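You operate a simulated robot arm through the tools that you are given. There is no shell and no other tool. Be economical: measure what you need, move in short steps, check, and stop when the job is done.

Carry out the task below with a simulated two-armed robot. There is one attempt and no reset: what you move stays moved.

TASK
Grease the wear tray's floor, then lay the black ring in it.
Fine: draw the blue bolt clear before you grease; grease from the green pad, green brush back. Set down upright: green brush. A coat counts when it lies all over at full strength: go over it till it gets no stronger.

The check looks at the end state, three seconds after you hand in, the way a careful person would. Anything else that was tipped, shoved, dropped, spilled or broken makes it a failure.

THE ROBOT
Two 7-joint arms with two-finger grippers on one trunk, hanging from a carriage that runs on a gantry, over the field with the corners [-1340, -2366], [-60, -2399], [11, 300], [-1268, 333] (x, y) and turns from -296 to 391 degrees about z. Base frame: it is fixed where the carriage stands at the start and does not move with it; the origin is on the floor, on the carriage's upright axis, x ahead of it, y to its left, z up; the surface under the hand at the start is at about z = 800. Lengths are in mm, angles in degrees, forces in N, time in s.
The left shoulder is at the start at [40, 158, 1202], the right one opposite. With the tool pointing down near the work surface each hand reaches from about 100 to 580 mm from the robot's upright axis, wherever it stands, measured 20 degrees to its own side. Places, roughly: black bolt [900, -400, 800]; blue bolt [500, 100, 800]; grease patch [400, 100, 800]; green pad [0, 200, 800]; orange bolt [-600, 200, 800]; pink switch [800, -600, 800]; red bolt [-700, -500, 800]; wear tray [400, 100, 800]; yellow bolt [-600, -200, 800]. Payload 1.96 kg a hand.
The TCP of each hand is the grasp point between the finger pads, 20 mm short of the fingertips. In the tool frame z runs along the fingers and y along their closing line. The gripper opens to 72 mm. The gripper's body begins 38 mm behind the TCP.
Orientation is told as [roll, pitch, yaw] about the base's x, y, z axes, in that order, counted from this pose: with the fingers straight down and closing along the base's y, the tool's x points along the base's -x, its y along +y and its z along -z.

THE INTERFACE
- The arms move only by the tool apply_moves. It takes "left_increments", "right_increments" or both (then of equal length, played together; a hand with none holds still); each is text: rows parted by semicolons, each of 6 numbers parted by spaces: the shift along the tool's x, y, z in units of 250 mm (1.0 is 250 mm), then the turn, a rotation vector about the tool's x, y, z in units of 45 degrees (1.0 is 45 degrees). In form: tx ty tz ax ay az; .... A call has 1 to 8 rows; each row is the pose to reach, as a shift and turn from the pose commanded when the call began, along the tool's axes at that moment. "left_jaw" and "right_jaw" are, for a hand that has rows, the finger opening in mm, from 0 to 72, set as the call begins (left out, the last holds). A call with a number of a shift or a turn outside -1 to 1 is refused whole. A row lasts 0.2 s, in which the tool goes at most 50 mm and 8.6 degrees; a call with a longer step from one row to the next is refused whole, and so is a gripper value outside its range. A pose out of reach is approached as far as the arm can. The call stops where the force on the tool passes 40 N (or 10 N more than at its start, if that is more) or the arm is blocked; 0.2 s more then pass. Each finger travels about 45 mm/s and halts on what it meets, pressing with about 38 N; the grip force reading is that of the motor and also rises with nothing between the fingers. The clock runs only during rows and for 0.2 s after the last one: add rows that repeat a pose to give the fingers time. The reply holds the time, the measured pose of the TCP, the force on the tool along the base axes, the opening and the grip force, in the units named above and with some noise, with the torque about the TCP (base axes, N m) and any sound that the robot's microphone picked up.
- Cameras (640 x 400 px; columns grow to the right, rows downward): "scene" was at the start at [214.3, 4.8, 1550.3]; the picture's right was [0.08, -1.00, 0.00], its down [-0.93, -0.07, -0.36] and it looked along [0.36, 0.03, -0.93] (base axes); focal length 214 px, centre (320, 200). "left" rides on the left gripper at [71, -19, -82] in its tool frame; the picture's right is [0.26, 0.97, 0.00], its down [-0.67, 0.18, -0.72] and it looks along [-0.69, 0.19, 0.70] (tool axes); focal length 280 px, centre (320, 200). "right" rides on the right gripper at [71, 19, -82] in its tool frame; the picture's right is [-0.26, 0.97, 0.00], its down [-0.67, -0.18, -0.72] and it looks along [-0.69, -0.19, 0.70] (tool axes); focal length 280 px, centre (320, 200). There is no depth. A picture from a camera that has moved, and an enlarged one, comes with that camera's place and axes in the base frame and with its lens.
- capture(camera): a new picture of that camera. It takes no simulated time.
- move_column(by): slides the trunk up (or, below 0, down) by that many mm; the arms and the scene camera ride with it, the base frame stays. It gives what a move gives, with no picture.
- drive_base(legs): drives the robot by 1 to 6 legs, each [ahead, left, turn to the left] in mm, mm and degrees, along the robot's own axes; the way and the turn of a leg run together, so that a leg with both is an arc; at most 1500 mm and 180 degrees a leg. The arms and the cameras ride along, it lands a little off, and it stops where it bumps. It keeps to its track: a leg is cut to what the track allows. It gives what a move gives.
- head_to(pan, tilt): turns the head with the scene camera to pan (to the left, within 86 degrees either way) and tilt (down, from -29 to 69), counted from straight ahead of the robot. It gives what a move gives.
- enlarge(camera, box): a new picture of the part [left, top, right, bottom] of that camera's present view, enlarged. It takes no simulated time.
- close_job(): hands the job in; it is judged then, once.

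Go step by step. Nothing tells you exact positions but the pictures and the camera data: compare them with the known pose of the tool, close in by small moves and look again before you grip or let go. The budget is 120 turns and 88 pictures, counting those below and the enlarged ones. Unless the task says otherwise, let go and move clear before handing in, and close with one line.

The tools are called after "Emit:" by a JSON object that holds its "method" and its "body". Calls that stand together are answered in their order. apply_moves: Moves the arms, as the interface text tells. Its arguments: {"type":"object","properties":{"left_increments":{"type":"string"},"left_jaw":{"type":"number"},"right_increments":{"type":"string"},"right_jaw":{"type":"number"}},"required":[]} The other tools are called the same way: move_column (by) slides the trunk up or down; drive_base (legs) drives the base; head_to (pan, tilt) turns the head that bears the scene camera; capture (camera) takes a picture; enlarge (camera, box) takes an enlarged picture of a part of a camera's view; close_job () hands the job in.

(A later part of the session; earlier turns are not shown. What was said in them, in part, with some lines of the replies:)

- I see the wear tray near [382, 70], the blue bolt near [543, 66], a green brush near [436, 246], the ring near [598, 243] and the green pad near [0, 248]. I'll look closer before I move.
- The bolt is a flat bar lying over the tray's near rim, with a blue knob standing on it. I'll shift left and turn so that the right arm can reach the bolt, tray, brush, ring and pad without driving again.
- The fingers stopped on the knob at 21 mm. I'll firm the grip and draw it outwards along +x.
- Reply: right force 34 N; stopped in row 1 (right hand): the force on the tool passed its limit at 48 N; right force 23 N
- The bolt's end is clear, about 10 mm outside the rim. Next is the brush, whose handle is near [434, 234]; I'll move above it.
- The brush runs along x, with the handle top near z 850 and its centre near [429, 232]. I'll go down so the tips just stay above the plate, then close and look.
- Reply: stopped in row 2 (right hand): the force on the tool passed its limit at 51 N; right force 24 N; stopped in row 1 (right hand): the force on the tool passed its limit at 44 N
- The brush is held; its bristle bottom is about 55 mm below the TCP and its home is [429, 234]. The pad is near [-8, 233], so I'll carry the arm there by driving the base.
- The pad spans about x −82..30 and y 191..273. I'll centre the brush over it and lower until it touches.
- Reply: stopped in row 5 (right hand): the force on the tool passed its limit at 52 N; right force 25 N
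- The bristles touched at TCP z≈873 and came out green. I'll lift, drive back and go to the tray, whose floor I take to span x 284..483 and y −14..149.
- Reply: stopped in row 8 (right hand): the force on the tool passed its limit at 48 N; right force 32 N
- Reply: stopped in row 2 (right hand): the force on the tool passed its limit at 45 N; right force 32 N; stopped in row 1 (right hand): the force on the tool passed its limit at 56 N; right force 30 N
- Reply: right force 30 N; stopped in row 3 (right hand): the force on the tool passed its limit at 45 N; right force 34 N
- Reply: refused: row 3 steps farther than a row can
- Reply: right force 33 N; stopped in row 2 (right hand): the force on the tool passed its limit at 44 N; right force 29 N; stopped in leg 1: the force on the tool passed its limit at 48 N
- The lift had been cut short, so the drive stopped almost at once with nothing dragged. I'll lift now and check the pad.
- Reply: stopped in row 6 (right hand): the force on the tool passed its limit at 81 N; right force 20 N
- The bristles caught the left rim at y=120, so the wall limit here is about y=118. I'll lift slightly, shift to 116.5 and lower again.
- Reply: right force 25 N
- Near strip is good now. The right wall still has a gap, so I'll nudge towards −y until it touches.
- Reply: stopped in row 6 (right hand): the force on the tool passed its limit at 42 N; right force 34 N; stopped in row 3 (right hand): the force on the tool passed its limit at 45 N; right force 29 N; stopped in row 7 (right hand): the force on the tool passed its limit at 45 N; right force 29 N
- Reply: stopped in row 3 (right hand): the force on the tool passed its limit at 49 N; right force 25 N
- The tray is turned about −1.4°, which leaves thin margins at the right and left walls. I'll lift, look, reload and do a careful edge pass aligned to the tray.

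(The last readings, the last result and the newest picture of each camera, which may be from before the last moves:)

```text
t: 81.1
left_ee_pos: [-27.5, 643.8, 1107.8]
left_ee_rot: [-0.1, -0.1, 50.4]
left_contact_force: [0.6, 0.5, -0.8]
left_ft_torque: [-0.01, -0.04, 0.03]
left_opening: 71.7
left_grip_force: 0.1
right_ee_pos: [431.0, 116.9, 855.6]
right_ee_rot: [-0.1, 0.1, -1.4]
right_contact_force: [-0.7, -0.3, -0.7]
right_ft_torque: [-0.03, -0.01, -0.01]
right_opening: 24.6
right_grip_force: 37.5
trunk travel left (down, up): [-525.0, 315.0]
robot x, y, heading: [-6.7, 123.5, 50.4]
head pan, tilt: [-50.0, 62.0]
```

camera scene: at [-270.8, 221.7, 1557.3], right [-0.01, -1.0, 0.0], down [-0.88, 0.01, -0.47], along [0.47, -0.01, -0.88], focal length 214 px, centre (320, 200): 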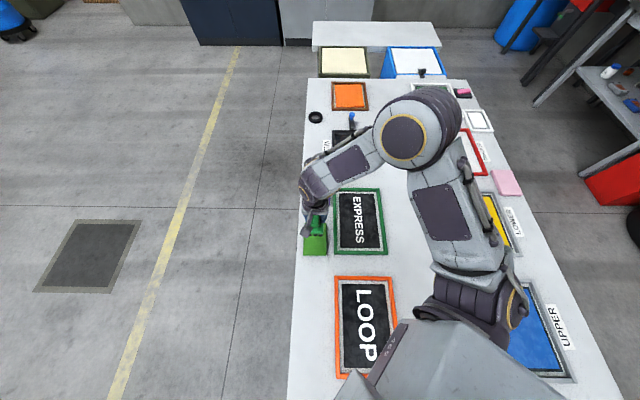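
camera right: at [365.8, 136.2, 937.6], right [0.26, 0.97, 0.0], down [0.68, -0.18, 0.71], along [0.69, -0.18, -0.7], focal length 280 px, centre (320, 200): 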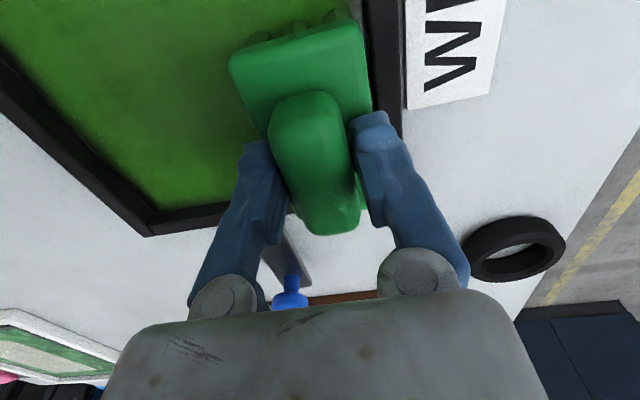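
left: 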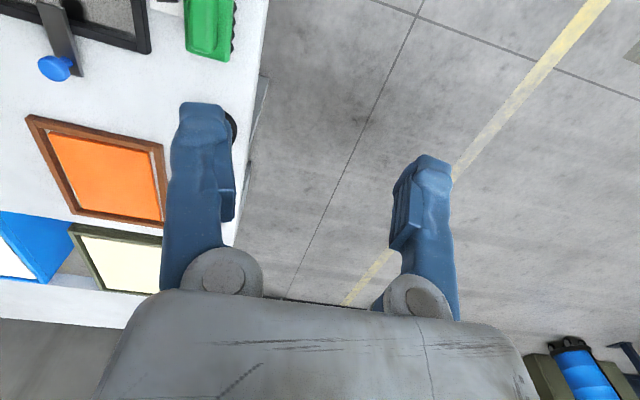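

Emit:
{"method": "apply_moves", "body": {"right_increments": "-0.01 0 0.002 0 0 0; -0.018 0.006 0.002 0 0 0; -0.018 0.012 0.002 0 0 0; -0.018 0.018 0.002 0 0 0; -0.018 0.024 0.002 0 0 0; -0.018 0.03 0.002 0 0 0"}}

Emit:
{"method": "capture", "body": {"camera": "right"}}

```text
t: 82.5
left_ee_pos: [-26.0, 644.4, 1106.3]
left_ee_rot: [-0.1, 0.0, 50.5]
left_contact_force: [-0.8, -0.5, -0.5]
left_ft_torque: [0.0, -0.01, 0.04]
left_opening: 72.1
left_grip_force: 0.0
right_ee_pos: [435.7, 121.2, 855.0]
right_ee_rot: [-0.2, 0.1, -1.4]
right_contact_force: [-3.1, -5.8, 6.8]
right_ft_torque: [-0.08, -0.2, -0.02]
right_opening: 24.5
right_grip_force: 38.4
trunk travel left (down, up): [-525.0, 315.0]
robot x, y, heading: [-4.1, 120.4, 50.6]
head pan, tilt: [-50.0, 62.0]
```

```text
29 pictures are left
camera right: at [364.8, 141.9, 937.8], right [0.29, 0.96, 0.0], down [0.67, -0.2, 0.71], along [0.68, -0.21, -0.7], focal length 280 px, centre (320, 200)
```

right: 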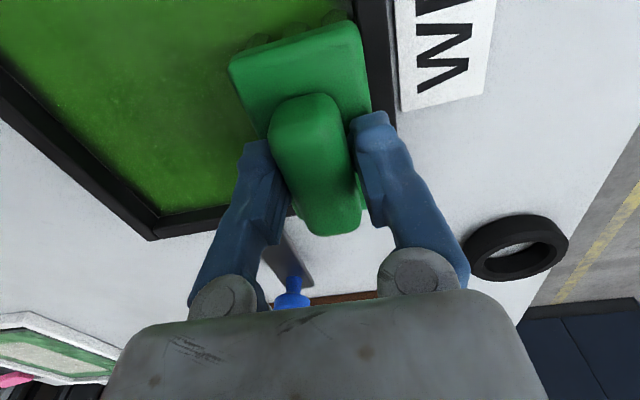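

Light wall contact at y≈121. Stroking along the left wall now, in line with the tray.

Emit:
{"method": "apply_moves", "body": {"right_increments": "0 0 0.002 0 0 0; 0.06 0 0.002 0 0 0; 0.12 0 0.002 0 0 0; 0.18 0 0.002 0 0 0; 0.24 0 0.002 0 0 0; 0.3 0 0.002 0 0 0; 0.36 0 0.002 0 0 0; 0.425 0 0.002 0 0 0"}}

Emit:
{"method": "apply_moves", "body": {"right_increments": "0.012 -0.004 0 0 0 0; 0.012 -0.07 0 0 0 0; 0.012 -0.14 0 0 0 0; 0.012 -0.21 0 0 0 0; 0.012 -0.28 0 0 0 0; 0.012 -0.35 0 0 0 0; 0.012 -0.42 0 0 0 0; 0.012 -0.45 0 0 0 0"}}

Emit:
{"method": "enlarge", "body": {"camera": "scene", "box": [320, 195, 410, 285]}}

```text
t: 84.3
left_ee_pos: [-25.9, 642.6, 1106.4]
left_ee_rot: [-0.2, -0.1, 50.6]
left_contact_force: [0.5, -0.1, -0.6]
left_ft_torque: [0.01, 0.0, 0.02]
left_opening: 71.9
left_grip_force: 0.0
right_ee_pos: [330.7, 123.0, 856.9]
right_ee_rot: [-0.1, -0.1, -1.4]
right_contact_force: [6.0, -8.8, 9.4]
right_ft_torque: [-0.1, -0.01, 0.0]
right_opening: 24.6
right_grip_force: 38.0
trunk travel left (down, up): [-525.0, 315.0]
robot x, y, heading: [-5.0, 120.2, 50.6]
head pan, tilt: [-50.0, 62.0]
```

```text
t: 86.1
left_ee_pos: [-25.6, 644.5, 1107.6]
left_ee_rot: [-0.1, -0.2, 50.5]
left_contact_force: [-0.2, -0.5, 0.2]
left_ft_torque: [-0.01, 0.0, 0.03]
left_opening: 72.1
left_grip_force: 0.0
right_ee_pos: [326.1, 13.6, 856.2]
right_ee_rot: [0.1, -0.2, -1.4]
right_contact_force: [11.2, 2.2, -2.1]
right_ft_torque: [0.12, -0.58, -0.03]
right_opening: 24.8
right_grip_force: 38.3
trunk travel left (down, up): [-525.0, 315.0]
robot x, y, heading: [-2.4, 119.1, 50.7]
head pan, tilt: [-50.0, 62.0]
```

```text
4.44 times, centred on (365, 240) of scene
camera zoom: at [159.4, 243.8, 1557.6], right [0.01, -1.0, 0.0], down [-0.88, -0.01, -0.47], along [0.47, 0.01, -0.88], focal length 953 px, centre (120, 22)
```

zoom: 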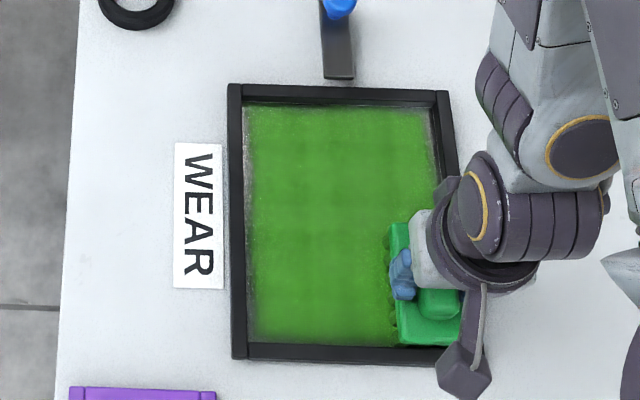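

Left and near walls look full now. Next, press to the right wall and stroke +x gently.

Emit:
{"method": "apply_moves", "body": {"right_increments": "-0.012 0 0 0 0 0; -0.012 -0.008 0.001 0 0 0; -0.012 -0.016 0.001 0 0 0; -0.012 -0.024 0.001 0 0 0; -0.03 -0.03 0.001 0 0 0; -0.06 -0.03 0 0 0 0; -0.1 -0.03 0 0 0 0; -0.14 -0.03 0 0 0 0"}}

Emit:
{"method": "apply_moves", "body": {"right_increments": "-0.04 0 0 0 0 0; -0.08 0 0 0 0 0; -0.12 0 0 0 0 0; -0.16 0 0 0 0 0; -0.2 0 0 0 0 0; -0.24 0 0 0 0 0; -0.28 0 0 0 0 0; -0.3 0 0 0 0 0"}}

Emit:
{"method": "enlarge", "body": {"camera": "scene", "box": [320, 195, 410, 285]}}

```text
t: 87.9
left_ee_pos: [-28.6, 646.0, 1107.4]
left_ee_rot: [0.0, -0.1, 50.4]
left_contact_force: [-1.0, -0.3, 0.6]
left_ft_torque: [0.0, -0.01, 0.0]
left_opening: 72.0
left_grip_force: 0.1
right_ee_pos: [350.7, 8.8, 854.7]
right_ee_rot: [0.3, 0.4, -1.3]
right_contact_force: [-5.3, 7.3, 21.5]
right_ft_torque: [-0.18, -0.37, 0.08]
right_opening: 24.7
right_grip_force: 38.6
trunk travel left (down, up): [-525.0, 315.0]
robot x, y, heading: [-5.9, 121.1, 50.7]
head pan, tilt: [-50.0, 62.0]
stopped in row 8 (right hand): the force on the tool passed its limit at 42 N (the readings are from after the stop); the commanded pose is now the measured one
```

```text
t: 88.7
left_ee_pos: [-26.6, 645.0, 1107.4]
left_ee_rot: [-0.1, -0.1, 50.5]
left_contact_force: [-1.4, 0.5, 0.2]
left_ft_torque: [0.01, 0.01, 0.02]
left_opening: 72.0
left_grip_force: 0.0
right_ee_pos: [379.5, 7.3, 856.0]
right_ee_rot: [0.4, 0.5, -1.4]
right_contact_force: [-5.8, 5.5, 19.3]
right_ft_torque: [-0.18, -0.15, -0.13]
right_opening: 24.6
right_grip_force: 38.0
trunk travel left (down, up): [-525.0, 315.0]
robot x, y, heading: [-6.3, 117.1, 50.5]
head pan, tilt: [-50.0, 62.0]
stopped in row 4 (right hand): the force on the tool passed its limit at 42 N (the readings are from after the stop); the commanded pose is now the measured one
```

```text
4.44 times, centred on (365, 240) of scene
camera zoom: at [157.7, 244.2, 1557.2], right [0.01, -1.0, 0.0], down [-0.88, -0.01, -0.47], along [0.47, 0.01, -0.88], focal length 953 px, centre (120, 22)
```

zoom: 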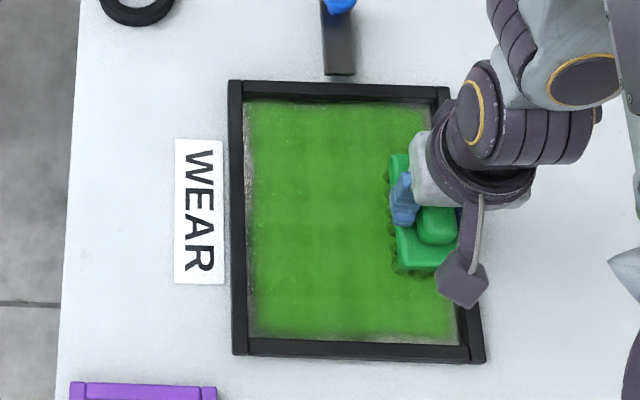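

Emit:
{"method": "apply_moves", "body": {"right_increments": "0 0.003 -0.004 0.006 -0.01 0; -0.04 0.003 -0.004 0.006 -0.01 0; -0.08 0.003 -0.004 0.006 -0.01 0; -0.12 0.003 -0.003 0.006 -0.01 0; -0.16 0.003 -0.003 0.006 -0.01 0; -0.2 0.003 -0.003 0.006 -0.01 0; -0.23 0.003 -0.003 0.006 -0.01 0; -0.245 0.003 -0.003 0.006 -0.01 0"}}

```text
t: 90.5
left_ee_pos: [-30.1, 646.3, 1108.4]
left_ee_rot: [0.0, -0.2, 50.5]
left_contact_force: [0.4, 0.3, 0.4]
left_ft_torque: [-0.01, 0.02, 0.01]
left_opening: 71.9
left_grip_force: 0.1
right_ee_pos: [437.2, 5.7, 855.4]
right_ee_rot: [0.0, 0.4, -1.3]
right_contact_force: [-22.0, 7.4, 35.0]
right_ft_torque: [0.1, 0.26, 0.18]
right_opening: 24.9
right_grip_force: 38.0
trunk travel left (down, up): [-525.0, 315.0]
robot x, y, heading: [-4.9, 121.4, 50.6]
head pan, tilt: [-50.0, 62.0]
```

Far-right corner reached, touching the walls. Sweeping along the far wall towards +y.

Emit:
{"method": "apply_moves", "body": {"right_increments": "0.004 0 -0.003 0 0 0; 0.004 0.06 -0.002 0 0 0; 0.002 0.12 -0.002 0 0 0; 0.002 0.18 -0.002 0 0 0; 0.002 0.24 -0.002 0 0 0; 0.002 0.3 -0.002 0 0 0; 0.002 0.38 -0.002 0 0 0; 0.002 0.455 -0.002 0 0 0"}}

Emit:
{"method": "enlarge", "body": {"camera": "scene", "box": [320, 195, 410, 285]}}

```text
t: 92.3
left_ee_pos: [-30.5, 642.0, 1105.8]
left_ee_rot: [-0.1, 0.1, 50.5]
left_contact_force: [-0.7, -0.3, 0.5]
left_ft_torque: [0.03, -0.02, 0.0]
left_opening: 71.9
left_grip_force: 0.2
right_ee_pos: [439.3, 115.3, 855.0]
right_ee_rot: [-0.2, 0.3, -1.4]
right_contact_force: [-23.8, -14.3, 29.9]
right_ft_torque: [-0.12, 0.43, -0.06]
right_opening: 24.6
right_grip_force: 38.0
trunk travel left (down, up): [-525.0, 315.0]
robot x, y, heading: [-9.4, 123.3, 50.6]
head pan, tilt: [-50.0, 62.0]
```

```text
4.44 times, centred on (365, 240) of scene
camera zoom: at [156.4, 241.8, 1557.0], right [0.01, -1.0, 0.0], down [-0.88, -0.01, -0.47], along [0.47, 0.0, -0.88], focal length 953 px, centre (120, 22)
```

zoom: 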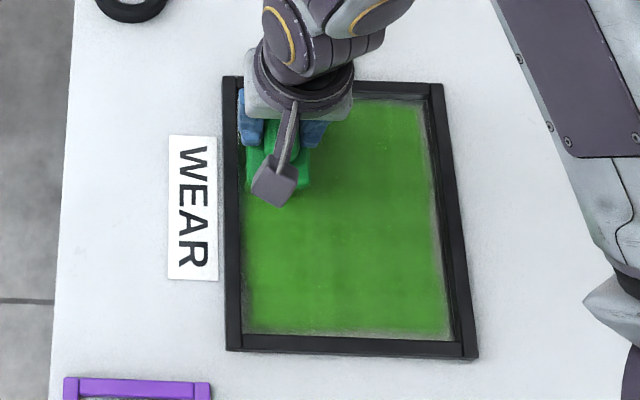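

Emit:
{"method": "apply_moves", "body": {"right_increments": "0.008 0.01 -0.002 0 0 0; 0.06 0.02 -0.001 0 0 0; 0.12 0.022 0 0 0 0; 0.18 0.022 0 0 0 0; 0.24 0.022 0 0 0 0; 0.3 0.022 0 0 0 0; 0.36 0.022 0 0 0 0; 0.435 0.022 0 0 0 0"}}

Emit:
{"method": "apply_moves", "body": {"right_increments": "0.006 -0.004 0 0 0 0; 0.008 -0.1 0 0 0 0; 0.008 -0.2 0 0 0 0; 0.008 -0.3 0 0 0 0; 0.008 -0.4 0 0 0 0; 0.006 -0.46 0 0 0 0; -0.05 -0.46 -0.001 0 0 0; -0.09 -0.46 -0.002 0 0 0"}}

```text
t: 94.1
left_ee_pos: [-28.1, 643.6, 1107.2]
left_ee_rot: [0.0, 0.0, 50.6]
left_contact_force: [-0.1, -0.5, -0.3]
left_ft_torque: [-0.01, 0.01, -0.01]
left_opening: 72.0
left_grip_force: 0.0
right_ee_pos: [335.0, 124.2, 856.9]
right_ee_rot: [-0.1, -0.1, -1.4]
right_contact_force: [2.3, -9.7, -4.4]
right_ft_torque: [-0.43, -0.12, 0.04]
right_opening: 25.2
right_grip_force: 38.1
trunk travel left (down, up): [-525.0, 315.0]
robot x, y, heading: [-5.8, 118.1, 50.6]
head pan, tilt: [-50.0, 62.0]
```

```text
t: 95.9
left_ee_pos: [-27.9, 643.7, 1106.7]
left_ee_rot: [0.0, -0.1, 50.5]
left_contact_force: [-0.5, -0.2, 0.3]
left_ft_torque: [0.04, 0.02, 0.01]
left_opening: 72.1
left_grip_force: 0.1
right_ee_pos: [355.6, 9.7, 856.2]
right_ee_rot: [-0.1, 0.1, -1.4]
right_contact_force: [0.4, -0.3, -0.8]
right_ft_torque: [0.0, -0.01, -0.01]
right_opening: 24.7
right_grip_force: 37.7
trunk travel left (down, up): [-525.0, 315.0]
robot x, y, heading: [-6.7, 116.7, 50.6]
head pan, tilt: [-50.0, 62.0]
```

Emit:
{"method": "apply_moves", "body": {"right_increments": "-0.06 0 0 0 0 0; -0.12 0 0.002 0 0 0; -0.12 0.08 0.003 0 0 0; -0.12 0.16 0.003 0 0 0; -0.12 0.24 0.003 0 0 0; -0.12 0.32 0.003 0 0 0; -0.12 0.4 0.003 0 0 0; -0.12 0.445 0.003 0 0 0"}}

Emit:
{"method": "apply_moves", "body": {"right_increments": "0 0 -0.06 0 0 0; 0 0 -0.2 0 0 0; 0 0.1 -0.36 0 0 0; 0 0.25 -0.38 0 0 0; 0 0.41 -0.38 0 0 0; -0.1 0.45 -0.38 0 0 0; -0.1 0.45 -0.38 0 0 0"}}

Emit:
{"method": "enlarge", "body": {"camera": "scene", "box": [320, 195, 410, 285]}}

```text
t: 97.7
left_ee_pos: [-27.9, 644.0, 1106.8]
left_ee_rot: [-0.1, -0.1, 50.5]
left_contact_force: [0.6, 0.1, -0.1]
left_ft_torque: [-0.03, -0.02, -0.03]
left_opening: 72.1
left_grip_force: 0.0
right_ee_pos: [387.4, 122.4, 856.6]
right_ee_rot: [-0.1, -0.1, -1.3]
right_contact_force: [0.1, -0.7, -1.9]
right_ft_torque: [0.05, -0.04, 0.0]
right_opening: 24.6
right_grip_force: 38.2
trunk travel left (down, up): [-525.0, 315.0]
robot x, y, heading: [-3.7, 120.1, 50.5]
head pan, tilt: [-50.0, 62.0]
```

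```text
t: 99.3
left_ee_pos: [-29.3, 643.8, 1105.3]
left_ee_rot: [-0.1, -0.1, 50.5]
left_contact_force: [0.4, 0.5, 1.7]
left_ft_torque: [0.03, 0.0, 0.03]
left_opening: 72.0
left_grip_force: 0.0
right_ee_pos: [414.8, 234.6, 950.3]
right_ee_rot: [0.0, 0.0, -1.4]
right_contact_force: [-0.6, 1.0, -1.6]
right_ft_torque: [0.01, 0.0, -0.02]
right_opening: 24.9
right_grip_force: 37.6
trunk travel left (down, up): [-525.0, 315.0]
robot x, y, heading: [-7.6, 119.3, 50.4]
head pan, tilt: [-50.0, 62.0]
```

```text
4.44 times, centred on (365, 240) of scene
camera zoom: at [157.8, 243.6, 1557.3], right [0.01, -1.0, 0.0], down [-0.88, -0.01, -0.47], along [0.47, 0.0, -0.88], focal length 953 px, centre (120, 22)
```

zoom: 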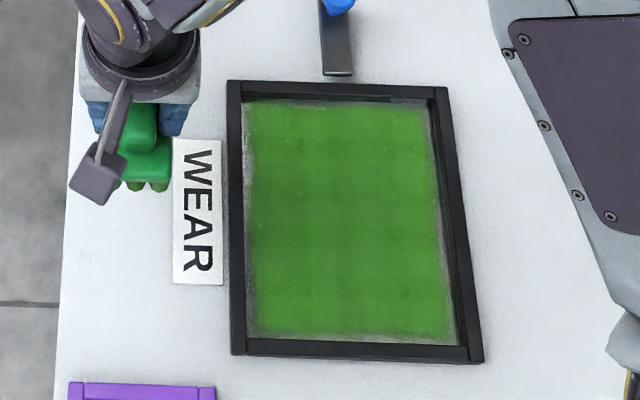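

Emit:
{"method": "enlarge", "body": {"camera": "scene", "box": [340, 212, 390, 250]}}

Emit:
{"method": "enlarge", "body": {"camera": "scene", "box": [340, 240, 400, 280]}}

```text
10.53 times, centred on (365, 231) of scene
camera zoom: at [157.8, 243.6, 1557.3], right [0.01, -1.0, 0.0], down [-0.88, -0.01, -0.47], along [0.47, 0.0, -0.88], focal length 2258 px, centre (-154, -126)
```

zoom: 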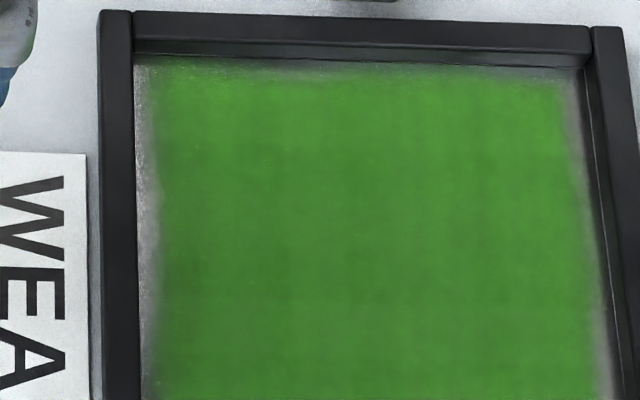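

```text
10.00 times, centred on (370, 260) of scene
camera zoom: at [157.8, 243.6, 1557.3], right [0.01, -1.0, 0.0], down [-0.88, -0.01, -0.47], along [0.47, 0.0, -0.88], focal length 2145 px, centre (-180, -400)
```

zoom: 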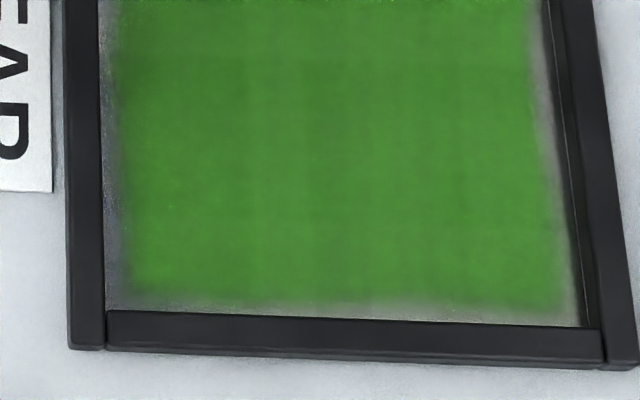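

The coat looks even, with only a uniform border of about 5 mm that pressing to the walls did not change. I'll make one last confirming pass over the middle and compare.

Emit:
{"method": "apply_moves", "body": {"right_increments": "0 -0.15 0 0 0 0; 0 -0.3 0 0 0 0; 0.01 -0.465 0.04 0 0 0; 0.01 -0.465 0.18 0 0 0; 0.01 -0.465 0.32 0 0 0; 0.01 -0.465 0.37 0 0 0; 0.01 -0.465 0.378 0 0 0; 0.01 -0.465 0.382 0 0 0"}}

Emit:
{"method": "apply_moves", "body": {"right_increments": "0 -0.06 0.001 0 0 0; 0 -0.12 0.001 0 0 0; 0 -0.18 0.001 0 0 0; 0 -0.24 0.001 0 0 0; 0 -0.3 0.001 0 0 0; 0 -0.36 0.001 0 0 0; 0 -0.425 0.001 0 0 0; 0.1 -0.425 0.001 0 0 0"}}

Emit:
{"method": "apply_moves", "body": {"right_increments": "0.1 0 0 0 0 0; 0.1 0.07 0 0 0 0; 0.1 0.14 0 0 0 0; 0.1 0.21 0 0 0 0; 0.1 0.28 0 0 0 0; 0.1 0.35 0 0 0 0; 0.1 0.43 0 0 0 0; 0.22 0.43 0 0 0 0"}}

```text
t: 101.1
left_ee_pos: [-27.6, 644.4, 1107.9]
left_ee_rot: [-0.1, -0.1, 50.4]
left_contact_force: [0.3, -0.4, 0.7]
left_ft_torque: [-0.02, 0.01, 0.03]
left_opening: 72.1
left_grip_force: 0.0
right_ee_pos: [409.8, 116.5, 855.6]
right_ee_rot: [0.0, 0.0, -1.4]
right_contact_force: [-2.7, -1.0, 10.5]
right_ft_torque: [-0.02, -0.21, 0.0]
right_opening: 24.8
right_grip_force: 37.7
trunk travel left (down, up): [-525.0, 315.0]
robot x, y, heading: [-6.7, 119.7, 50.5]
head pan, tilt: [-50.0, 62.0]
```

```text
t: 102.6
left_ee_pos: [-26.5, 646.5, 1106.8]
left_ee_rot: [-0.1, -0.1, 50.5]
left_contact_force: [0.0, -0.8, -0.3]
left_ft_torque: [-0.02, -0.03, 0.0]
left_opening: 72.1
left_grip_force: 0.0
right_ee_pos: [408.8, 23.3, 856.6]
right_ee_rot: [0.2, -0.2, -1.4]
right_contact_force: [0.7, 3.0, 30.1]
right_ft_torque: [-0.03, 0.33, -0.19]
right_opening: 24.9
right_grip_force: 38.0
trunk travel left (down, up): [-525.0, 315.0]
robot x, y, heading: [-4.8, 119.8, 50.9]
head pan, tilt: [-50.0, 62.0]
stopped in row 7 (right hand): the force on the tool passed its limit at 41 N (the readings are from after the stop); the commanded pose is now the measured one
```

```text
t: 103.2
left_ee_pos: [-25.1, 643.3, 1107.3]
left_ee_rot: [-0.1, -0.1, 50.3]
left_contact_force: [-0.6, -0.4, -0.2]
left_ft_torque: [-0.05, -0.05, 0.02]
left_opening: 72.0
left_grip_force: 0.0
right_ee_pos: [385.4, 27.0, 854.5]
right_ee_rot: [-0.5, -0.3, -1.4]
right_contact_force: [3.0, -5.0, 39.5]
right_ft_torque: [0.17, 0.05, 0.14]
right_opening: 24.4
right_grip_force: 37.5
trunk travel left (down, up): [-525.0, 315.0]
robot x, y, heading: [-4.4, 117.2, 50.7]
head pan, tilt: [-50.0, 62.0]
stopped in row 2 (right hand): the force on the tool passed its limit at 43 N (the readings are from after the stop); the commanded pose is now the measured one
```

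Emit:
{"method": "apply_moves", "body": {"right_increments": "0 0 -0.005 -0.01 0.006 0; 0.1 0 -0.004 -0.01 0.006 0; 0.1 0.07 -0.003 -0.01 0.006 0; 0.1 0.14 -0.003 -0.01 0.006 0; 0.1 0.21 -0.003 -0.01 0.006 0; 0.1 0.28 -0.003 -0.01 0.006 0; 0.1 0.36 -0.003 -0.01 0.006 0; 0.2 0.36 -0.003 -0.01 0.006 0"}}

Emit:
{"method": "apply_moves", "body": {"right_increments": "0 0 -0.06 0 0 0; 0 0 -0.2 0 0 0; -0.04 0.1 -0.34 0 0 0; -0.12 0.24 -0.38 0 0 0; -0.24 0.38 -0.38 0 0 0; -0.36 0.47 -0.38 0 0 0; -0.36 0.47 -0.38 0 0 0"}}

Emit:
{"method": "enlarge", "body": {"camera": "scene", "box": [320, 195, 410, 285]}}

```text
t: 105.0
left_ee_pos: [-24.3, 644.1, 1106.6]
left_ee_rot: [-0.2, -0.2, 50.4]
left_contact_force: [0.0, -0.2, -0.7]
left_ft_torque: [-0.01, 0.01, -0.03]
left_opening: 71.7
left_grip_force: 0.1
right_ee_pos: [339.4, 123.3, 855.1]
right_ee_rot: [0.3, -0.2, -1.4]
right_contact_force: [11.6, -2.5, 33.2]
right_ft_torque: [-0.28, 0.18, 0.16]
right_opening: 24.8
right_grip_force: 37.0
trunk travel left (down, up): [-525.0, 315.0]
robot x, y, heading: [-5.2, 119.2, 50.7]
head pan, tilt: [-50.0, 62.0]
```

```text
t: 106.6
left_ee_pos: [-28.3, 644.4, 1106.4]
left_ee_rot: [0.0, 0.0, 50.5]
left_contact_force: [0.0, -1.1, 0.3]
left_ft_torque: [-0.01, 0.03, 0.01]
left_opening: 71.9
left_grip_force: 0.1
right_ee_pos: [427.9, 234.5, 949.1]
right_ee_rot: [0.2, 0.2, -1.3]
right_contact_force: [0.6, -0.8, -2.0]
right_ft_torque: [-0.02, 0.02, -0.02]
right_opening: 24.9
right_grip_force: 38.4
trunk travel left (down, up): [-525.0, 315.0]
robot x, y, heading: [-7.4, 118.8, 50.6]
head pan, tilt: [-50.0, 62.0]
```

```text
4.44 times, centred on (365, 240) of scene
camera zoom: at [158.0, 243.4, 1557.3], right [0.01, -1.0, 0.0], down [-0.88, -0.01, -0.47], along [0.47, 0.0, -0.88], focal length 953 px, centre (120, 22)
```

zoom: 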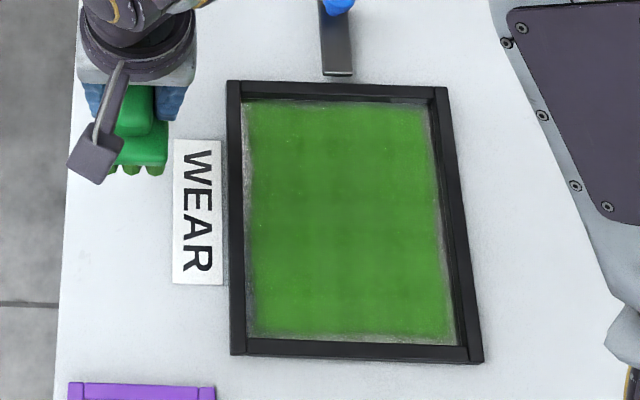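

No further change, so the coat is at full strength. Next I'll set the brush down upright on its old spot at [429, 234].

Emit:
{"method": "apply_moves", "body": {"right_increments": "-0.005 -0.002 0.16 0.004 -0.004 -0.03; -0.005 -0.002 0.3 0.004 -0.004 -0.03; -0.005 -0.002 0.35 0.004 -0.004 -0.03; -0.005 -0.002 0.362 0.004 -0.004 -0.03; -0.005 -0.002 0.37 0.004 -0.004 -0.03; -0.005 -0.002 0.375 0.004 -0.004 -0.03; -0.005 -0.002 0.38 0.004 -0.004 -0.03; -0.005 -0.002 0.384 0.004 -0.004 -0.03"}}

```text
t: 108.3
left_ee_pos: [-27.1, 643.9, 1106.0]
left_ee_rot: [-0.1, -0.1, 50.3]
left_contact_force: [-0.5, 1.1, 0.5]
left_ft_torque: [-0.01, 0.01, 0.02]
left_opening: 72.0
left_grip_force: 0.1
right_ee_pos: [427.2, 236.7, 855.8]
right_ee_rot: [0.2, 0.1, -0.2]
right_contact_force: [-6.7, -4.5, 29.2]
right_ft_torque: [-0.23, -0.42, -0.14]
right_opening: 24.8
right_grip_force: 38.1
trunk travel left (down, up): [-525.0, 315.0]
robot x, y, heading: [-12.0, 117.9, 50.6]
head pan, tilt: [-50.0, 62.0]
stopped in row 8 (right hand): the force on the tool passed its limit at 45 N (the readings are from after the stop); the commanded pose is now the measured one
```

Emit:
{"method": "apply_moves", "body": {"right_increments": "0 0 -0.002 0 0 0; 0 0 -0.002 0 0 0; 0 0 -0.002 0 0 0; 0 0 -0.002 0 0 0; 0 0 -0.05 0 0 0; 0 0 -0.15 0 0 0; 0 0 -0.3 0 0 0; 0 0 -0.4 0 0 0", "right_jaw": 46}}

Emit:
{"method": "capture", "body": {"camera": "right"}}

Emit:
{"method": "enlarge", "body": {"camera": "scene", "box": [280, 140, 410, 285]}}

```text
t: 110.1
left_ee_pos: [-27.9, 644.2, 1106.8]
left_ee_rot: [-0.1, -0.1, 50.3]
left_contact_force: [-1.0, 1.1, 0.7]
left_ft_torque: [0.02, -0.04, 0.02]
left_opening: 72.2
left_grip_force: 0.1
right_ee_pos: [426.3, 234.5, 952.0]
right_ee_rot: [0.1, 0.0, -0.2]
right_contact_force: [-0.6, 0.4, 0.2]
right_ft_torque: [-0.02, 0.02, 0.0]
right_opening: 45.9
right_grip_force: 0.1
trunk travel left (down, up): [-525.0, 315.0]
robot x, y, heading: [-7.5, 119.4, 50.7]
head pan, tilt: [-50.0, 62.0]
```

```text
21 pictures are left
camera right: at [354.6, 253.2, 1035.4], right [0.26, 0.96, 0.0], down [0.68, -0.18, 0.71], along [0.69, -0.19, -0.7], focal length 280 px, centre (320, 200)
```

right: 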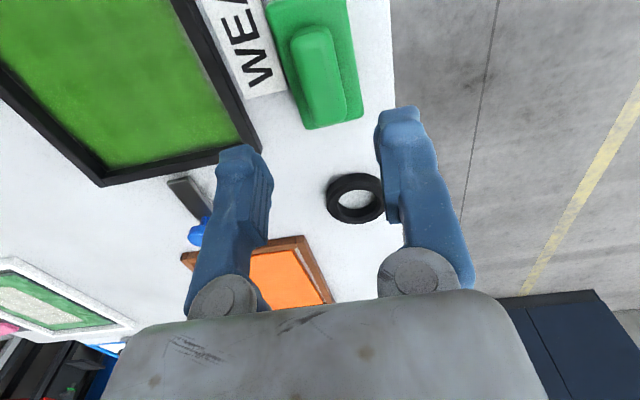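

```text
2.76 times, centred on (345, 212) of scene
camera zoom: at [157.9, 243.4, 1557.3], right [0.01, -1.0, 0.0], down [-0.88, -0.01, -0.47], along [0.47, 0.0, -0.88], focal length 592 px, centre (251, 166)
```

zoom: 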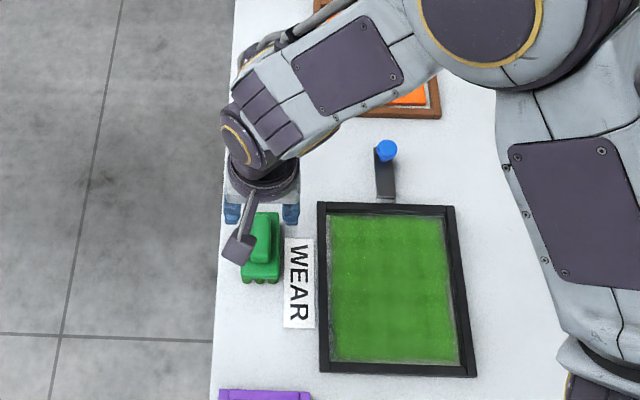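

The brush stands upright on its spot. The ring is near [588, 234] and about 70 mm across, so I'll pinch its near wall with one finger in the hole. Moving over its −y side to look.

Emit:
{"method": "apply_moves", "body": {"right_increments": "-0.13 -0.02 0 0 0 0; -0.26 -0.04 0 0 0 0; -0.39 -0.06 0.02 0 0 0; -0.52 -0.08 0.04 0 0 0; -0.62 -0.106 0.07 0 0 0.004; -0.62 -0.106 0.1 0 0 0.004", "right_jaw": 40}}

Emit:
{"method": "capture", "body": {"camera": "right"}}

Emit:
{"method": "enlarge", "body": {"camera": "scene", "box": [280, 140, 410, 285]}}

```text
t: 111.5
left_ee_pos: [-27.7, 644.8, 1107.2]
left_ee_rot: [-0.1, -0.1, 50.3]
left_contact_force: [-0.8, -0.5, 0.6]
left_ft_torque: [0.0, -0.02, 0.0]
left_opening: 71.9
left_grip_force: 0.2
right_ee_pos: [582.4, 208.9, 931.4]
right_ee_rot: [0.1, -0.1, -0.2]
right_contact_force: [0.0, -0.3, 0.3]
right_ft_torque: [-0.04, -0.03, -0.02]
right_opening: 40.1
right_grip_force: 0.1
trunk travel left (down, up): [-525.0, 315.0]
robot x, y, heading: [-4.0, 119.3, 50.8]
head pan, tilt: [-50.0, 62.0]
```

```text
19 pictures are left
camera right: at [510.6, 228.6, 1012.0], right [0.27, 0.96, 0.0], down [0.67, -0.19, 0.71], along [0.69, -0.19, -0.7], focal length 280 px, centre (320, 200)
```

right: 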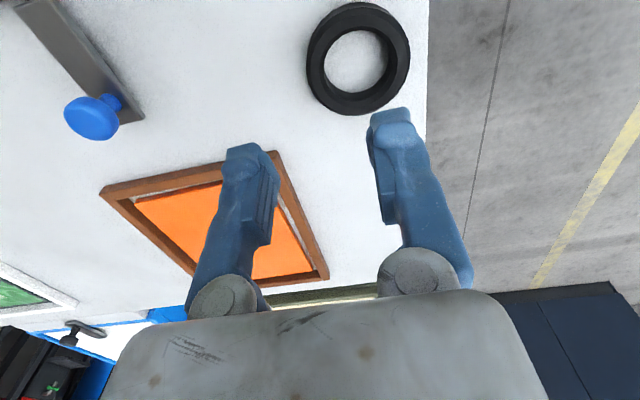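

```text
2.76 times, centred on (345, 212) of scene
camera zoom: at [157.8, 243.4, 1557.4], right [0.01, -1.0, 0.0], down [-0.88, -0.01, -0.47], along [0.47, 0.0, -0.88], focal length 592 px, centre (251, 166)
```

zoom: 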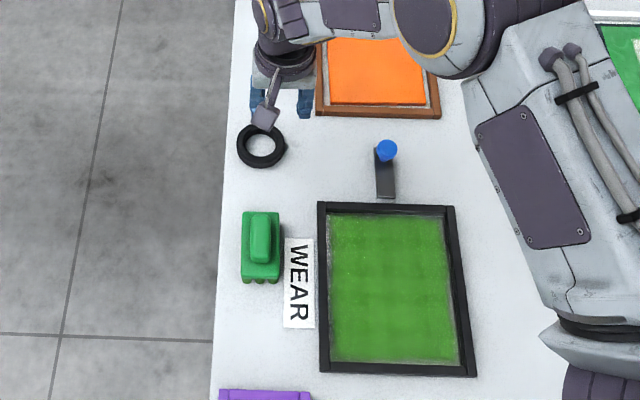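

Emit:
{"method": "apply_moves", "body": {"right_increments": "-0.01 -0.008 0.14 0 0 0; -0.01 -0.008 0.28 0 0 0; -0.01 -0.008 0.28 0 0 0"}}

Emit:
{"method": "capture", "body": {"camera": "right"}}

```text
t: 112.3
left_ee_pos: [-27.4, 645.3, 1107.2]
left_ee_rot: [-0.1, -0.1, 50.3]
left_contact_force: [-0.3, 0.3, 0.0]
left_ft_torque: [0.01, -0.02, 0.02]
left_opening: 72.2
left_grip_force: 0.1
right_ee_pos: [583.9, 205.3, 857.9]
right_ee_rot: [0.1, 0.1, -0.2]
right_contact_force: [0.1, -0.2, 0.3]
right_ft_torque: [-0.02, 0.01, -0.01]
right_opening: 39.9
right_grip_force: 0.1
trunk travel left (down, up): [-525.0, 315.0]
robot x, y, heading: [-3.8, 119.3, 50.7]
head pan, tilt: [-50.0, 62.0]
```

```text
17 pictures are left
camera right: at [513.1, 225.6, 941.4], right [0.27, 0.96, 0.0], down [0.67, -0.19, 0.71], along [0.69, -0.19, -0.7], focal length 280 px, centre (320, 200)
```

right: 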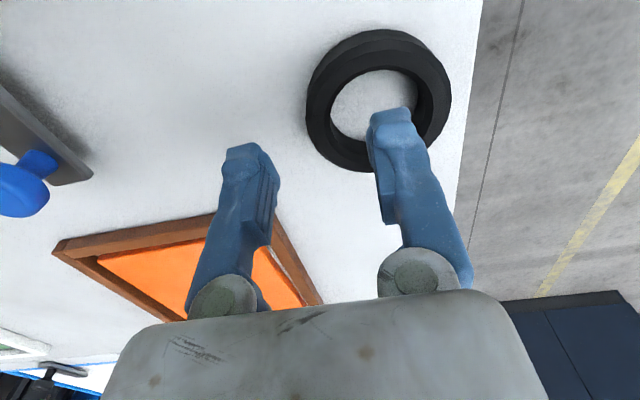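

Emit:
{"method": "apply_moves", "body": {"right_increments": "-0.005 0.011 0.04 0 0 0; -0.005 0.011 0.08 0 0 0; -0.005 0.011 0.105 0 0 0; -0.005 0.011 0.12 0 0 0; -0.005 0.011 0.128 0 0 0"}}

Emit:
{"method": "capture", "body": {"camera": "right"}}

```text
t: 113.0
left_ee_pos: [-26.9, 642.5, 1106.9]
left_ee_rot: [-0.2, -0.2, 50.4]
left_contact_force: [-1.0, 0.3, 0.4]
left_ft_torque: [-0.02, -0.01, 0.0]
left_opening: 72.0
left_grip_force: 0.1
right_ee_pos: [586.4, 212.3, 839.4]
right_ee_rot: [0.4, 0.1, -0.1]
right_contact_force: [-8.5, -5.3, 22.4]
right_ft_torque: [0.5, 0.13, 0.19]
right_opening: 36.5
right_grip_force: 0.1
trunk travel left (down, up): [-525.0, 315.0]
robot x, y, heading: [-7.5, 117.6, 50.8]
head pan, tilt: [-50.0, 62.0]
stopped in row 3 (right hand): the force on the tool passed its limit at 52 N (the readings are from after the stop); the commanded pose is now the measured one
```

```text
16 pictures are left
camera right: at [514.4, 230.9, 921.2], right [0.26, 0.96, 0.01], down [0.68, -0.19, 0.71], along [0.69, -0.18, -0.7], focal length 280 px, centre (320, 200)
```

right: 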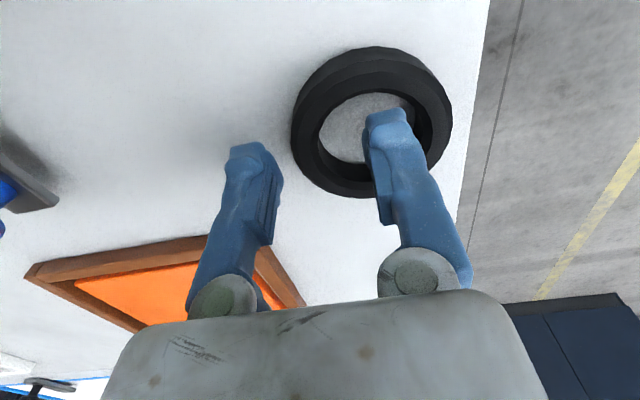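

The inner finger touched the ring's rim at z≈819, so the ring is 19 mm high with its centre near [579, 236]. I'll lift, shift −x by 7 mm and look again.

Emit:
{"method": "apply_moves", "body": {"right_increments": "0 0 -0.04 0.008 0 0; 0.015 -0.005 -0.07 0.008 0 0; 0.03 -0.010 -0.07 0.008 0 0; 0.03 -0.010 -0.07 0.008 0 0", "right_jaw": 44}}

Emit:
{"method": "capture", "body": {"camera": "right"}}

```text
t: 114.0
left_ee_pos: [-27.2, 644.2, 1106.1]
left_ee_rot: [-0.1, -0.1, 50.3]
left_contact_force: [0.2, 0.1, 0.4]
left_ft_torque: [0.03, 0.02, 0.01]
left_opening: 72.0
left_grip_force: 0.1
right_ee_pos: [579.0, 208.5, 856.5]
right_ee_rot: [0.1, 0.1, -0.2]
right_contact_force: [0.4, 0.5, 0.3]
right_ft_torque: [0.01, -0.01, 0.01]
right_opening: 44.1
right_grip_force: 0.0
trunk travel left (down, up): [-525.0, 315.0]
robot x, y, heading: [-4.6, 117.6, 50.5]
head pan, tilt: [-50.0, 62.0]
```

```text
15 pictures are left
camera right: at [507.3, 229.4, 938.4], right [0.26, 0.96, 0.0], down [0.68, -0.18, 0.71], along [0.69, -0.19, -0.7], focal length 280 px, centre (320, 200)
```

right: 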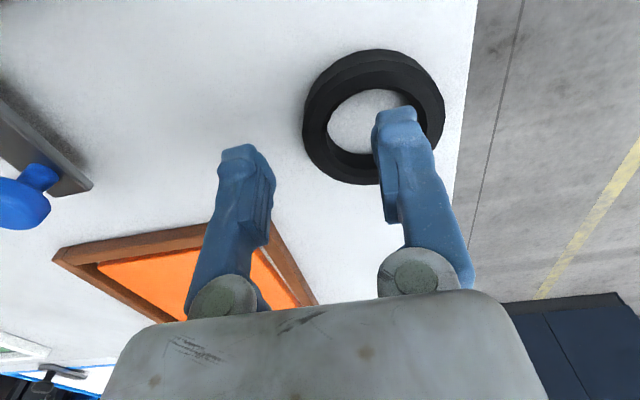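

Ring centre [578, 236] confirms the alignment. Descending.

Emit:
{"method": "apply_moves", "body": {"right_increments": "0 0 0.05 0 0 0; 0 0 0.08 0 0 0; 0 0 0.1 0 0 0; 0 0 0.115 0 0 0; 0 0 0.122 0 0 0; 0 0 0.122 0 0 0"}}

Emit:
{"method": "capture", "body": {"camera": "right"}}

```text
t: 114.7
left_ee_pos: [-27.6, 643.1, 1107.4]
left_ee_rot: [0.0, -0.1, 50.4]
left_contact_force: [0.3, -0.3, -0.7]
left_ft_torque: [0.02, 0.01, 0.03]
left_opening: 72.0
left_grip_force: 0.1
right_ee_pos: [578.6, 212.3, 839.6]
right_ee_rot: [0.2, 0.3, 0.2]
right_contact_force: [-7.9, -5.2, 22.6]
right_ft_torque: [0.53, 0.12, 0.21]
right_opening: 40.8
right_grip_force: 0.1
trunk travel left (down, up): [-525.0, 315.0]
robot x, y, heading: [-7.9, 119.6, 50.9]
head pan, tilt: [-50.0, 62.0]
stopped in row 3 (right hand): the force on the tool passed its limit at 53 N (the readings are from after the stop); the commanded pose is now the measured one
```

```text
14 pictures are left
camera right: at [507.2, 230.3, 921.3], right [0.26, 0.97, 0.0], down [0.68, -0.19, 0.71], along [0.69, -0.18, -0.7], focal length 280 px, centre (320, 200)
```

right: 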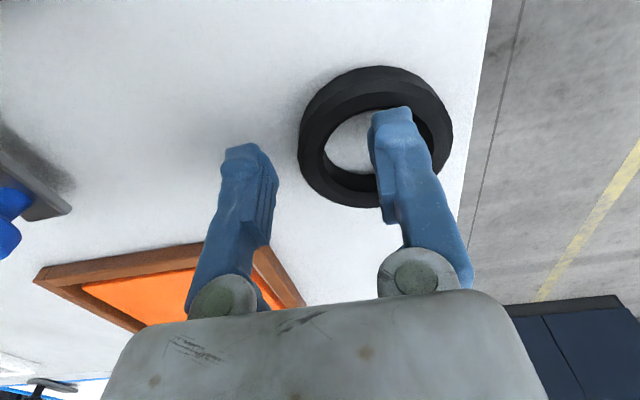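

Something in the hole blocks the finger at the rim level, so I'll grip the ring from outside instead. It is 66 mm across against the 72 mm opening, so it needs centring.

Emit:
{"method": "apply_moves", "body": {"right_increments": "0 0 -0.05 0.004 -0.004 -0.008; 0 0 -0.12 0.004 -0.004 -0.008; 0 0.05 -0.12 0.004 -0.004 -0.008; 0 0.094 -0.12 0.004 -0.004 -0.008; 0 0.094 -0.12 0.004 -0.004 -0.008", "right_jaw": 72}}

Emit:
{"method": "capture", "body": {"camera": "right"}}

```text
t: 115.9
left_ee_pos: [-27.7, 643.4, 1106.0]
left_ee_rot: [-0.1, -0.1, 50.3]
left_contact_force: [0.9, -0.5, 0.5]
left_ft_torque: [-0.02, -0.02, -0.02]
left_opening: 72.1
left_grip_force: 0.0
right_ee_pos: [577.4, 235.3, 868.0]
right_ee_rot: [0.1, 0.1, 0.4]
right_contact_force: [0.3, -0.2, -0.1]
right_ft_torque: [0.04, -0.03, 0.03]
right_opening: 72.0
right_grip_force: 0.1
trunk travel left (down, up): [-525.0, 315.0]
robot x, y, heading: [-5.1, 119.5, 50.8]
head pan, tilt: [-50.0, 62.0]
```

```text
13 pictures are left
camera right: at [506.1, 253.9, 949.6], right [0.26, 0.97, 0.0], down [0.68, -0.18, 0.71], along [0.69, -0.18, -0.7], focal length 280 px, centre (320, 200)
```

right: 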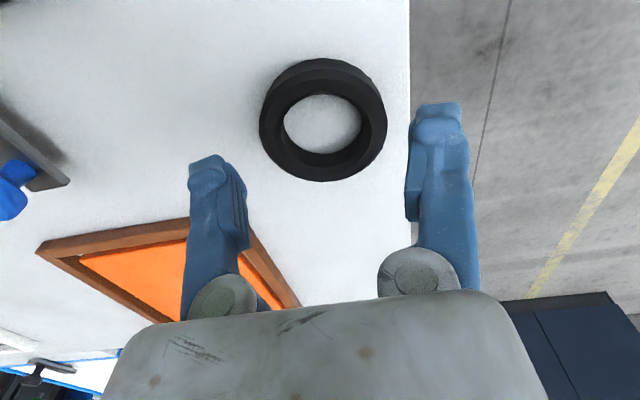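

Emit:
{"method": "apply_moves", "body": {"right_increments": "-0.012 0 0.06 0 0 0.009; -0.012 0 0.09 0 0 0.009; -0.012 0 0.11 0 0 0.009; -0.012 0 0.13 0 0 0.009; -0.012 0 0.15 0 0 0.009; -0.012 0 0.168 0 0 0.009; -0.012 0 0.168 0 0 0.009"}}

```text
t: 117.5
left_ee_pos: [-28.1, 645.0, 1105.9]
left_ee_rot: [-0.1, -0.1, 50.4]
left_contact_force: [0.2, -0.3, 0.7]
left_ft_torque: [-0.02, -0.05, -0.05]
left_opening: 71.9
left_grip_force: 0.0
right_ee_pos: [582.1, 235.8, 825.6]
right_ee_rot: [0.1, 0.1, 0.0]
right_contact_force: [-0.8, 0.1, 1.8]
right_ft_torque: [-0.03, -0.02, -0.03]
right_opening: 71.9
right_grip_force: 0.0
trunk travel left (down, up): [-525.0, 315.0]
robot x, y, heading: [-7.2, 119.6, 50.7]
head pan, tilt: [-50.0, 62.0]
```

Down without contact. Closing on the ring, then a small lift.

Emit:
{"method": "apply_moves", "body": {"right_increments": "0 0 0 0 0 0; 0 0 0 0 0 0; 0 0 0 0 0 0; 0 0 -0.03 0 0 0; 0 0 -0.1 0 0 0; 0 0 -0.2 0 0 0; 0 0 -0.2 0 0 0", "right_jaw": 50}}

Emit:
{"method": "capture", "body": {"camera": "right"}}

```text
t: 119.1
left_ee_pos: [-27.1, 644.6, 1107.5]
left_ee_rot: [-0.1, -0.2, 50.4]
left_contact_force: [-0.2, 0.2, -0.4]
left_ft_torque: [0.0, 0.0, 0.01]
left_opening: 71.9
left_grip_force: 0.1
right_ee_pos: [582.0, 235.1, 874.2]
right_ee_rot: [0.0, 0.0, 0.0]
right_contact_force: [0.0, -0.6, -1.9]
right_ft_torque: [0.01, 0.01, 0.01]
right_opening: 68.2
right_grip_force: 38.0
trunk travel left (down, up): [-525.0, 315.0]
robot x, y, heading: [-7.4, 117.8, 50.3]
head pan, tilt: [-50.0, 62.0]
```

```text
12 pictures are left
camera right: at [509.6, 254.5, 957.1], right [0.26, 0.96, 0.0], down [0.68, -0.18, 0.71], along [0.69, -0.19, -0.7], focal length 280 px, centre (320, 200)
```

right: 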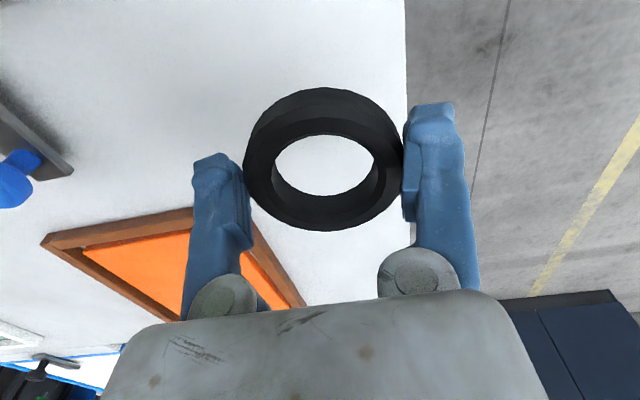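

The ring is held at 68 mm. Carrying it above the tray centre.

Emit:
{"method": "apply_moves", "body": {"right_increments": "0 0 -0.16 0 0 0; 0.12 -0.1 -0.18 0 0 0; 0.25 -0.21 -0.18 0 0 0; 0.38 -0.32 -0.18 0 0 0; 0.51 -0.43 -0.18 0 0 0; 0.64 -0.545 -0.18 0 0 0; 0.76 -0.65 -0.18 0 0 0; 0.788 -0.676 -0.18 0 0 0"}}

Emit:
{"method": "capture", "body": {"camera": "right"}}

```text
t: 120.9
left_ee_pos: [-28.5, 644.2, 1107.8]
left_ee_rot: [-0.2, -0.1, 50.4]
left_contact_force: [0.5, -0.5, 1.0]
left_ft_torque: [0.03, 0.03, -0.02]
left_opening: 72.1
left_grip_force: 0.1
right_ee_pos: [383.8, 66.0, 919.4]
right_ee_rot: [0.3, 0.0, 0.1]
right_contact_force: [0.1, 0.2, -0.9]
right_ft_torque: [-0.01, -0.01, 0.0]
right_opening: 67.7
right_grip_force: 38.1
trunk travel left (down, up): [-525.0, 315.0]
robot x, y, heading: [-7.2, 118.2, 50.9]
head pan, tilt: [-50.0, 62.0]
```

```text
11 pictures are left
camera right: at [312.7, 85.0, 1002.8], right [0.26, 0.96, 0.0], down [0.67, -0.19, 0.71], along [0.69, -0.19, -0.7], focal length 280 px, centre (320, 200)
```

right: 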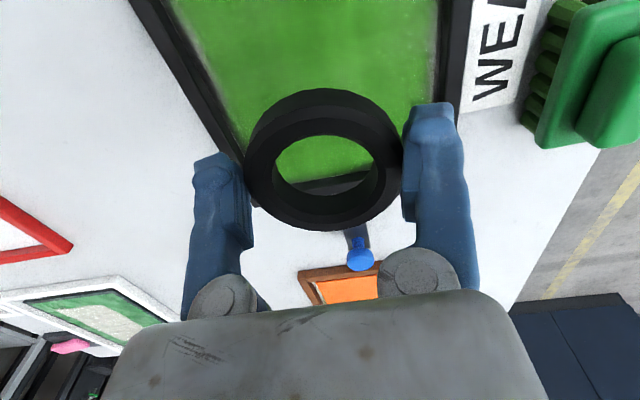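

Lowering onto the greased floor, slowly at the end.

Emit:
{"method": "apply_moves", "body": {"right_increments": "0 0 0.15 0.006 0 0; 0 0 0.29 0.006 0 0; 0 0 0.335 0.006 0 0; 0 0 0.35 0.006 0 0; 0 0 0.36 0.006 0 0; 0 0 0.368 0.006 0 0; 0 0 0.372 0.006 0 0; 0 0 0.376 0.006 0 0"}}

```text
t: 122.7
left_ee_pos: [-27.4, 643.7, 1107.7]
left_ee_rot: [-0.1, -0.1, 50.4]
left_contact_force: [-0.6, -0.4, 0.7]
left_ft_torque: [-0.01, 0.02, -0.02]
left_opening: 72.0
left_grip_force: 0.1
right_ee_pos: [384.7, 66.7, 827.8]
right_ee_rot: [-0.1, 0.1, 0.0]
right_contact_force: [-0.2, -0.9, 0.0]
right_ft_torque: [0.0, 0.04, 0.0]
right_opening: 67.0
right_grip_force: 37.7
trunk travel left (down, up): [-525.0, 315.0]
robot x, y, heading: [-6.6, 116.0, 50.9]
head pan, tilt: [-50.0, 62.0]
```

Emit:
{"method": "apply_moves", "body": {"right_increments": "0 0 0.003 0 0 0; 0 0 0.006 0 0 0; 0 0 0.009 0 0 0; 0 0 0.012 0 0 0; 0 0 0.015 0 0 0"}}

```text
t: 123.5
left_ee_pos: [-27.1, 641.7, 1107.5]
left_ee_rot: [-0.2, -0.2, 50.5]
left_contact_force: [0.4, 0.2, -0.2]
left_ft_torque: [-0.01, -0.01, 0.0]
left_opening: 72.0
left_grip_force: 0.1
right_ee_pos: [384.7, 66.7, 826.2]
right_ee_rot: [0.0, 0.1, 0.0]
right_contact_force: [-4.0, -0.9, 36.3]
right_ft_torque: [0.08, -0.36, 0.0]
right_opening: 67.0
right_grip_force: 38.6
trunk travel left (down, up): [-525.0, 315.0]
robot x, y, heading: [-6.1, 118.1, 50.4]
head pan, tilt: [-50.0, 62.0]
stopped in row 4 (right hand): the force on the tool passed its limit at 44 N (the readings are from after the stop); the commanded pose is now the measured one
```

It is seated on the floor. Opening fully, then rising straight up.

Emit:
{"method": "apply_moves", "body": {"right_increments": "0 0 -0.002 0 0 0; 0 0 -0.002 0 0 0; 0 0 -0.002 0 0 0; 0 0 -0.03 0 0 0; 0 0 -0.1 0 0 0; 0 0 -0.25 0 0 0; 0 0 -0.4 0 0 0; 0 0 -0.55 0 0 0", "right_jaw": 72}}

Emit:
{"method": "capture", "body": {"camera": "right"}}

```text
t: 125.3
left_ee_pos: [-28.4, 644.9, 1107.1]
left_ee_rot: [-0.1, -0.1, 50.4]
left_contact_force: [0.4, 0.1, -0.1]
left_ft_torque: [0.05, -0.01, 0.0]
left_opening: 72.1
left_grip_force: 0.0
right_ee_pos: [382.3, 66.0, 944.9]
right_ee_rot: [-0.1, 0.3, 0.0]
right_contact_force: [0.2, -0.4, -0.2]
right_ft_torque: [0.0, 0.01, 0.04]
right_opening: 72.1
right_grip_force: 0.1
right hand out of reach, approached as far as the arm can: row 8
trunk travel left (down, up): [-525.0, 315.0]
robot x, y, heading: [-9.4, 118.6, 50.8]
head pan, tilt: [-50.0, 62.0]
```

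```text
10 pictures are left
camera right: at [311.5, 86.2, 1027.3], right [0.26, 0.96, 0.0], down [0.68, -0.18, 0.71], along [0.69, -0.19, -0.7], focal length 280 px, centre (320, 200)
```

right: 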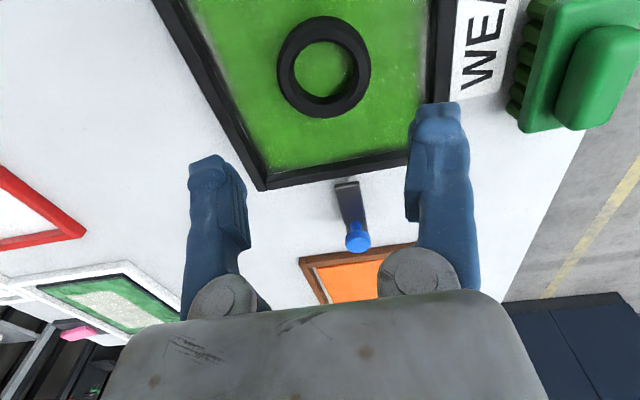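

The ring lies flat in the tray. I'll back the robot away and take one last look at everything.

Emit:
{"method": "drive_base", "body": {"legs": [[-200, 200, 0]]}}

Emit:
{"method": "capture", "body": {"camera": "scene"}}

Emit:
{"method": "enlarge", "body": {"camera": "scene", "box": [290, 100, 420, 280]}}

```text
t: 127.2
left_ee_pos: [-309.6, 615.3, 1108.3]
left_ee_rot: [-0.1, -0.2, 50.7]
left_contact_force: [0.2, 0.2, 0.1]
left_ft_torque: [0.0, 0.0, 0.0]
left_opening: 72.0
left_grip_force: 0.1
right_ee_pos: [105.2, 39.4, 945.0]
right_ee_rot: [-0.1, 0.4, 0.1]
right_contact_force: [0.1, 0.1, -0.9]
right_ft_torque: [0.0, 0.0, -0.04]
right_opening: 72.2
right_grip_force: 0.0
trunk travel left (down, up): [-525.0, 315.0]
robot x, y, heading: [-286.1, 90.0, 50.8]
head pan, tilt: [-50.0, 62.0]
```

```text
9 pictures are left
camera scene: at [-121.6, 214.9, 1557.3], right [0.01, -1.0, 0.0], down [-0.88, -0.01, -0.47], along [0.47, 0.01, -0.88], focal length 214 px, centre (320, 200)
```

scene: 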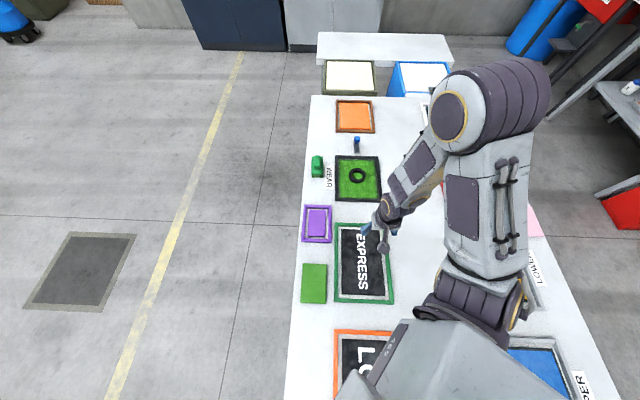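

```text
2.22 times, centred on (355, 190) of scene
camera zoom: at [-121.6, 214.9, 1557.3], right [0.01, -1.0, 0.0], down [-0.88, -0.01, -0.47], along [0.47, 0.01, -0.88], focal length 477 px, centre (242, 222)
```

zoom: 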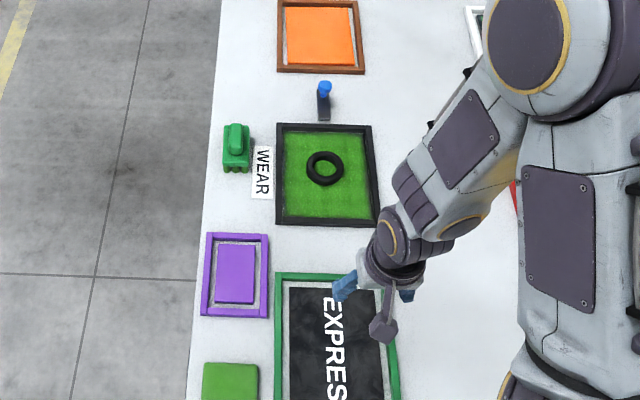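

The bolt is drawn clear, the floor is coated, the brush stands upright on its spot and the ring lies flat in the tray. Handing in.

Emit:
{"method": "close_job", "body": {}}

```text
The job is handed in.
```

I drew the blue bolt clear, greased the wear tray's floor from the green pad, set the green brush back upright on its spot, and laid the black ring flat in the tray. The last pass made the coat no stronger, but a thin border of about 5 mm along the tray walls stayed bare even when I pressed the brush against them.
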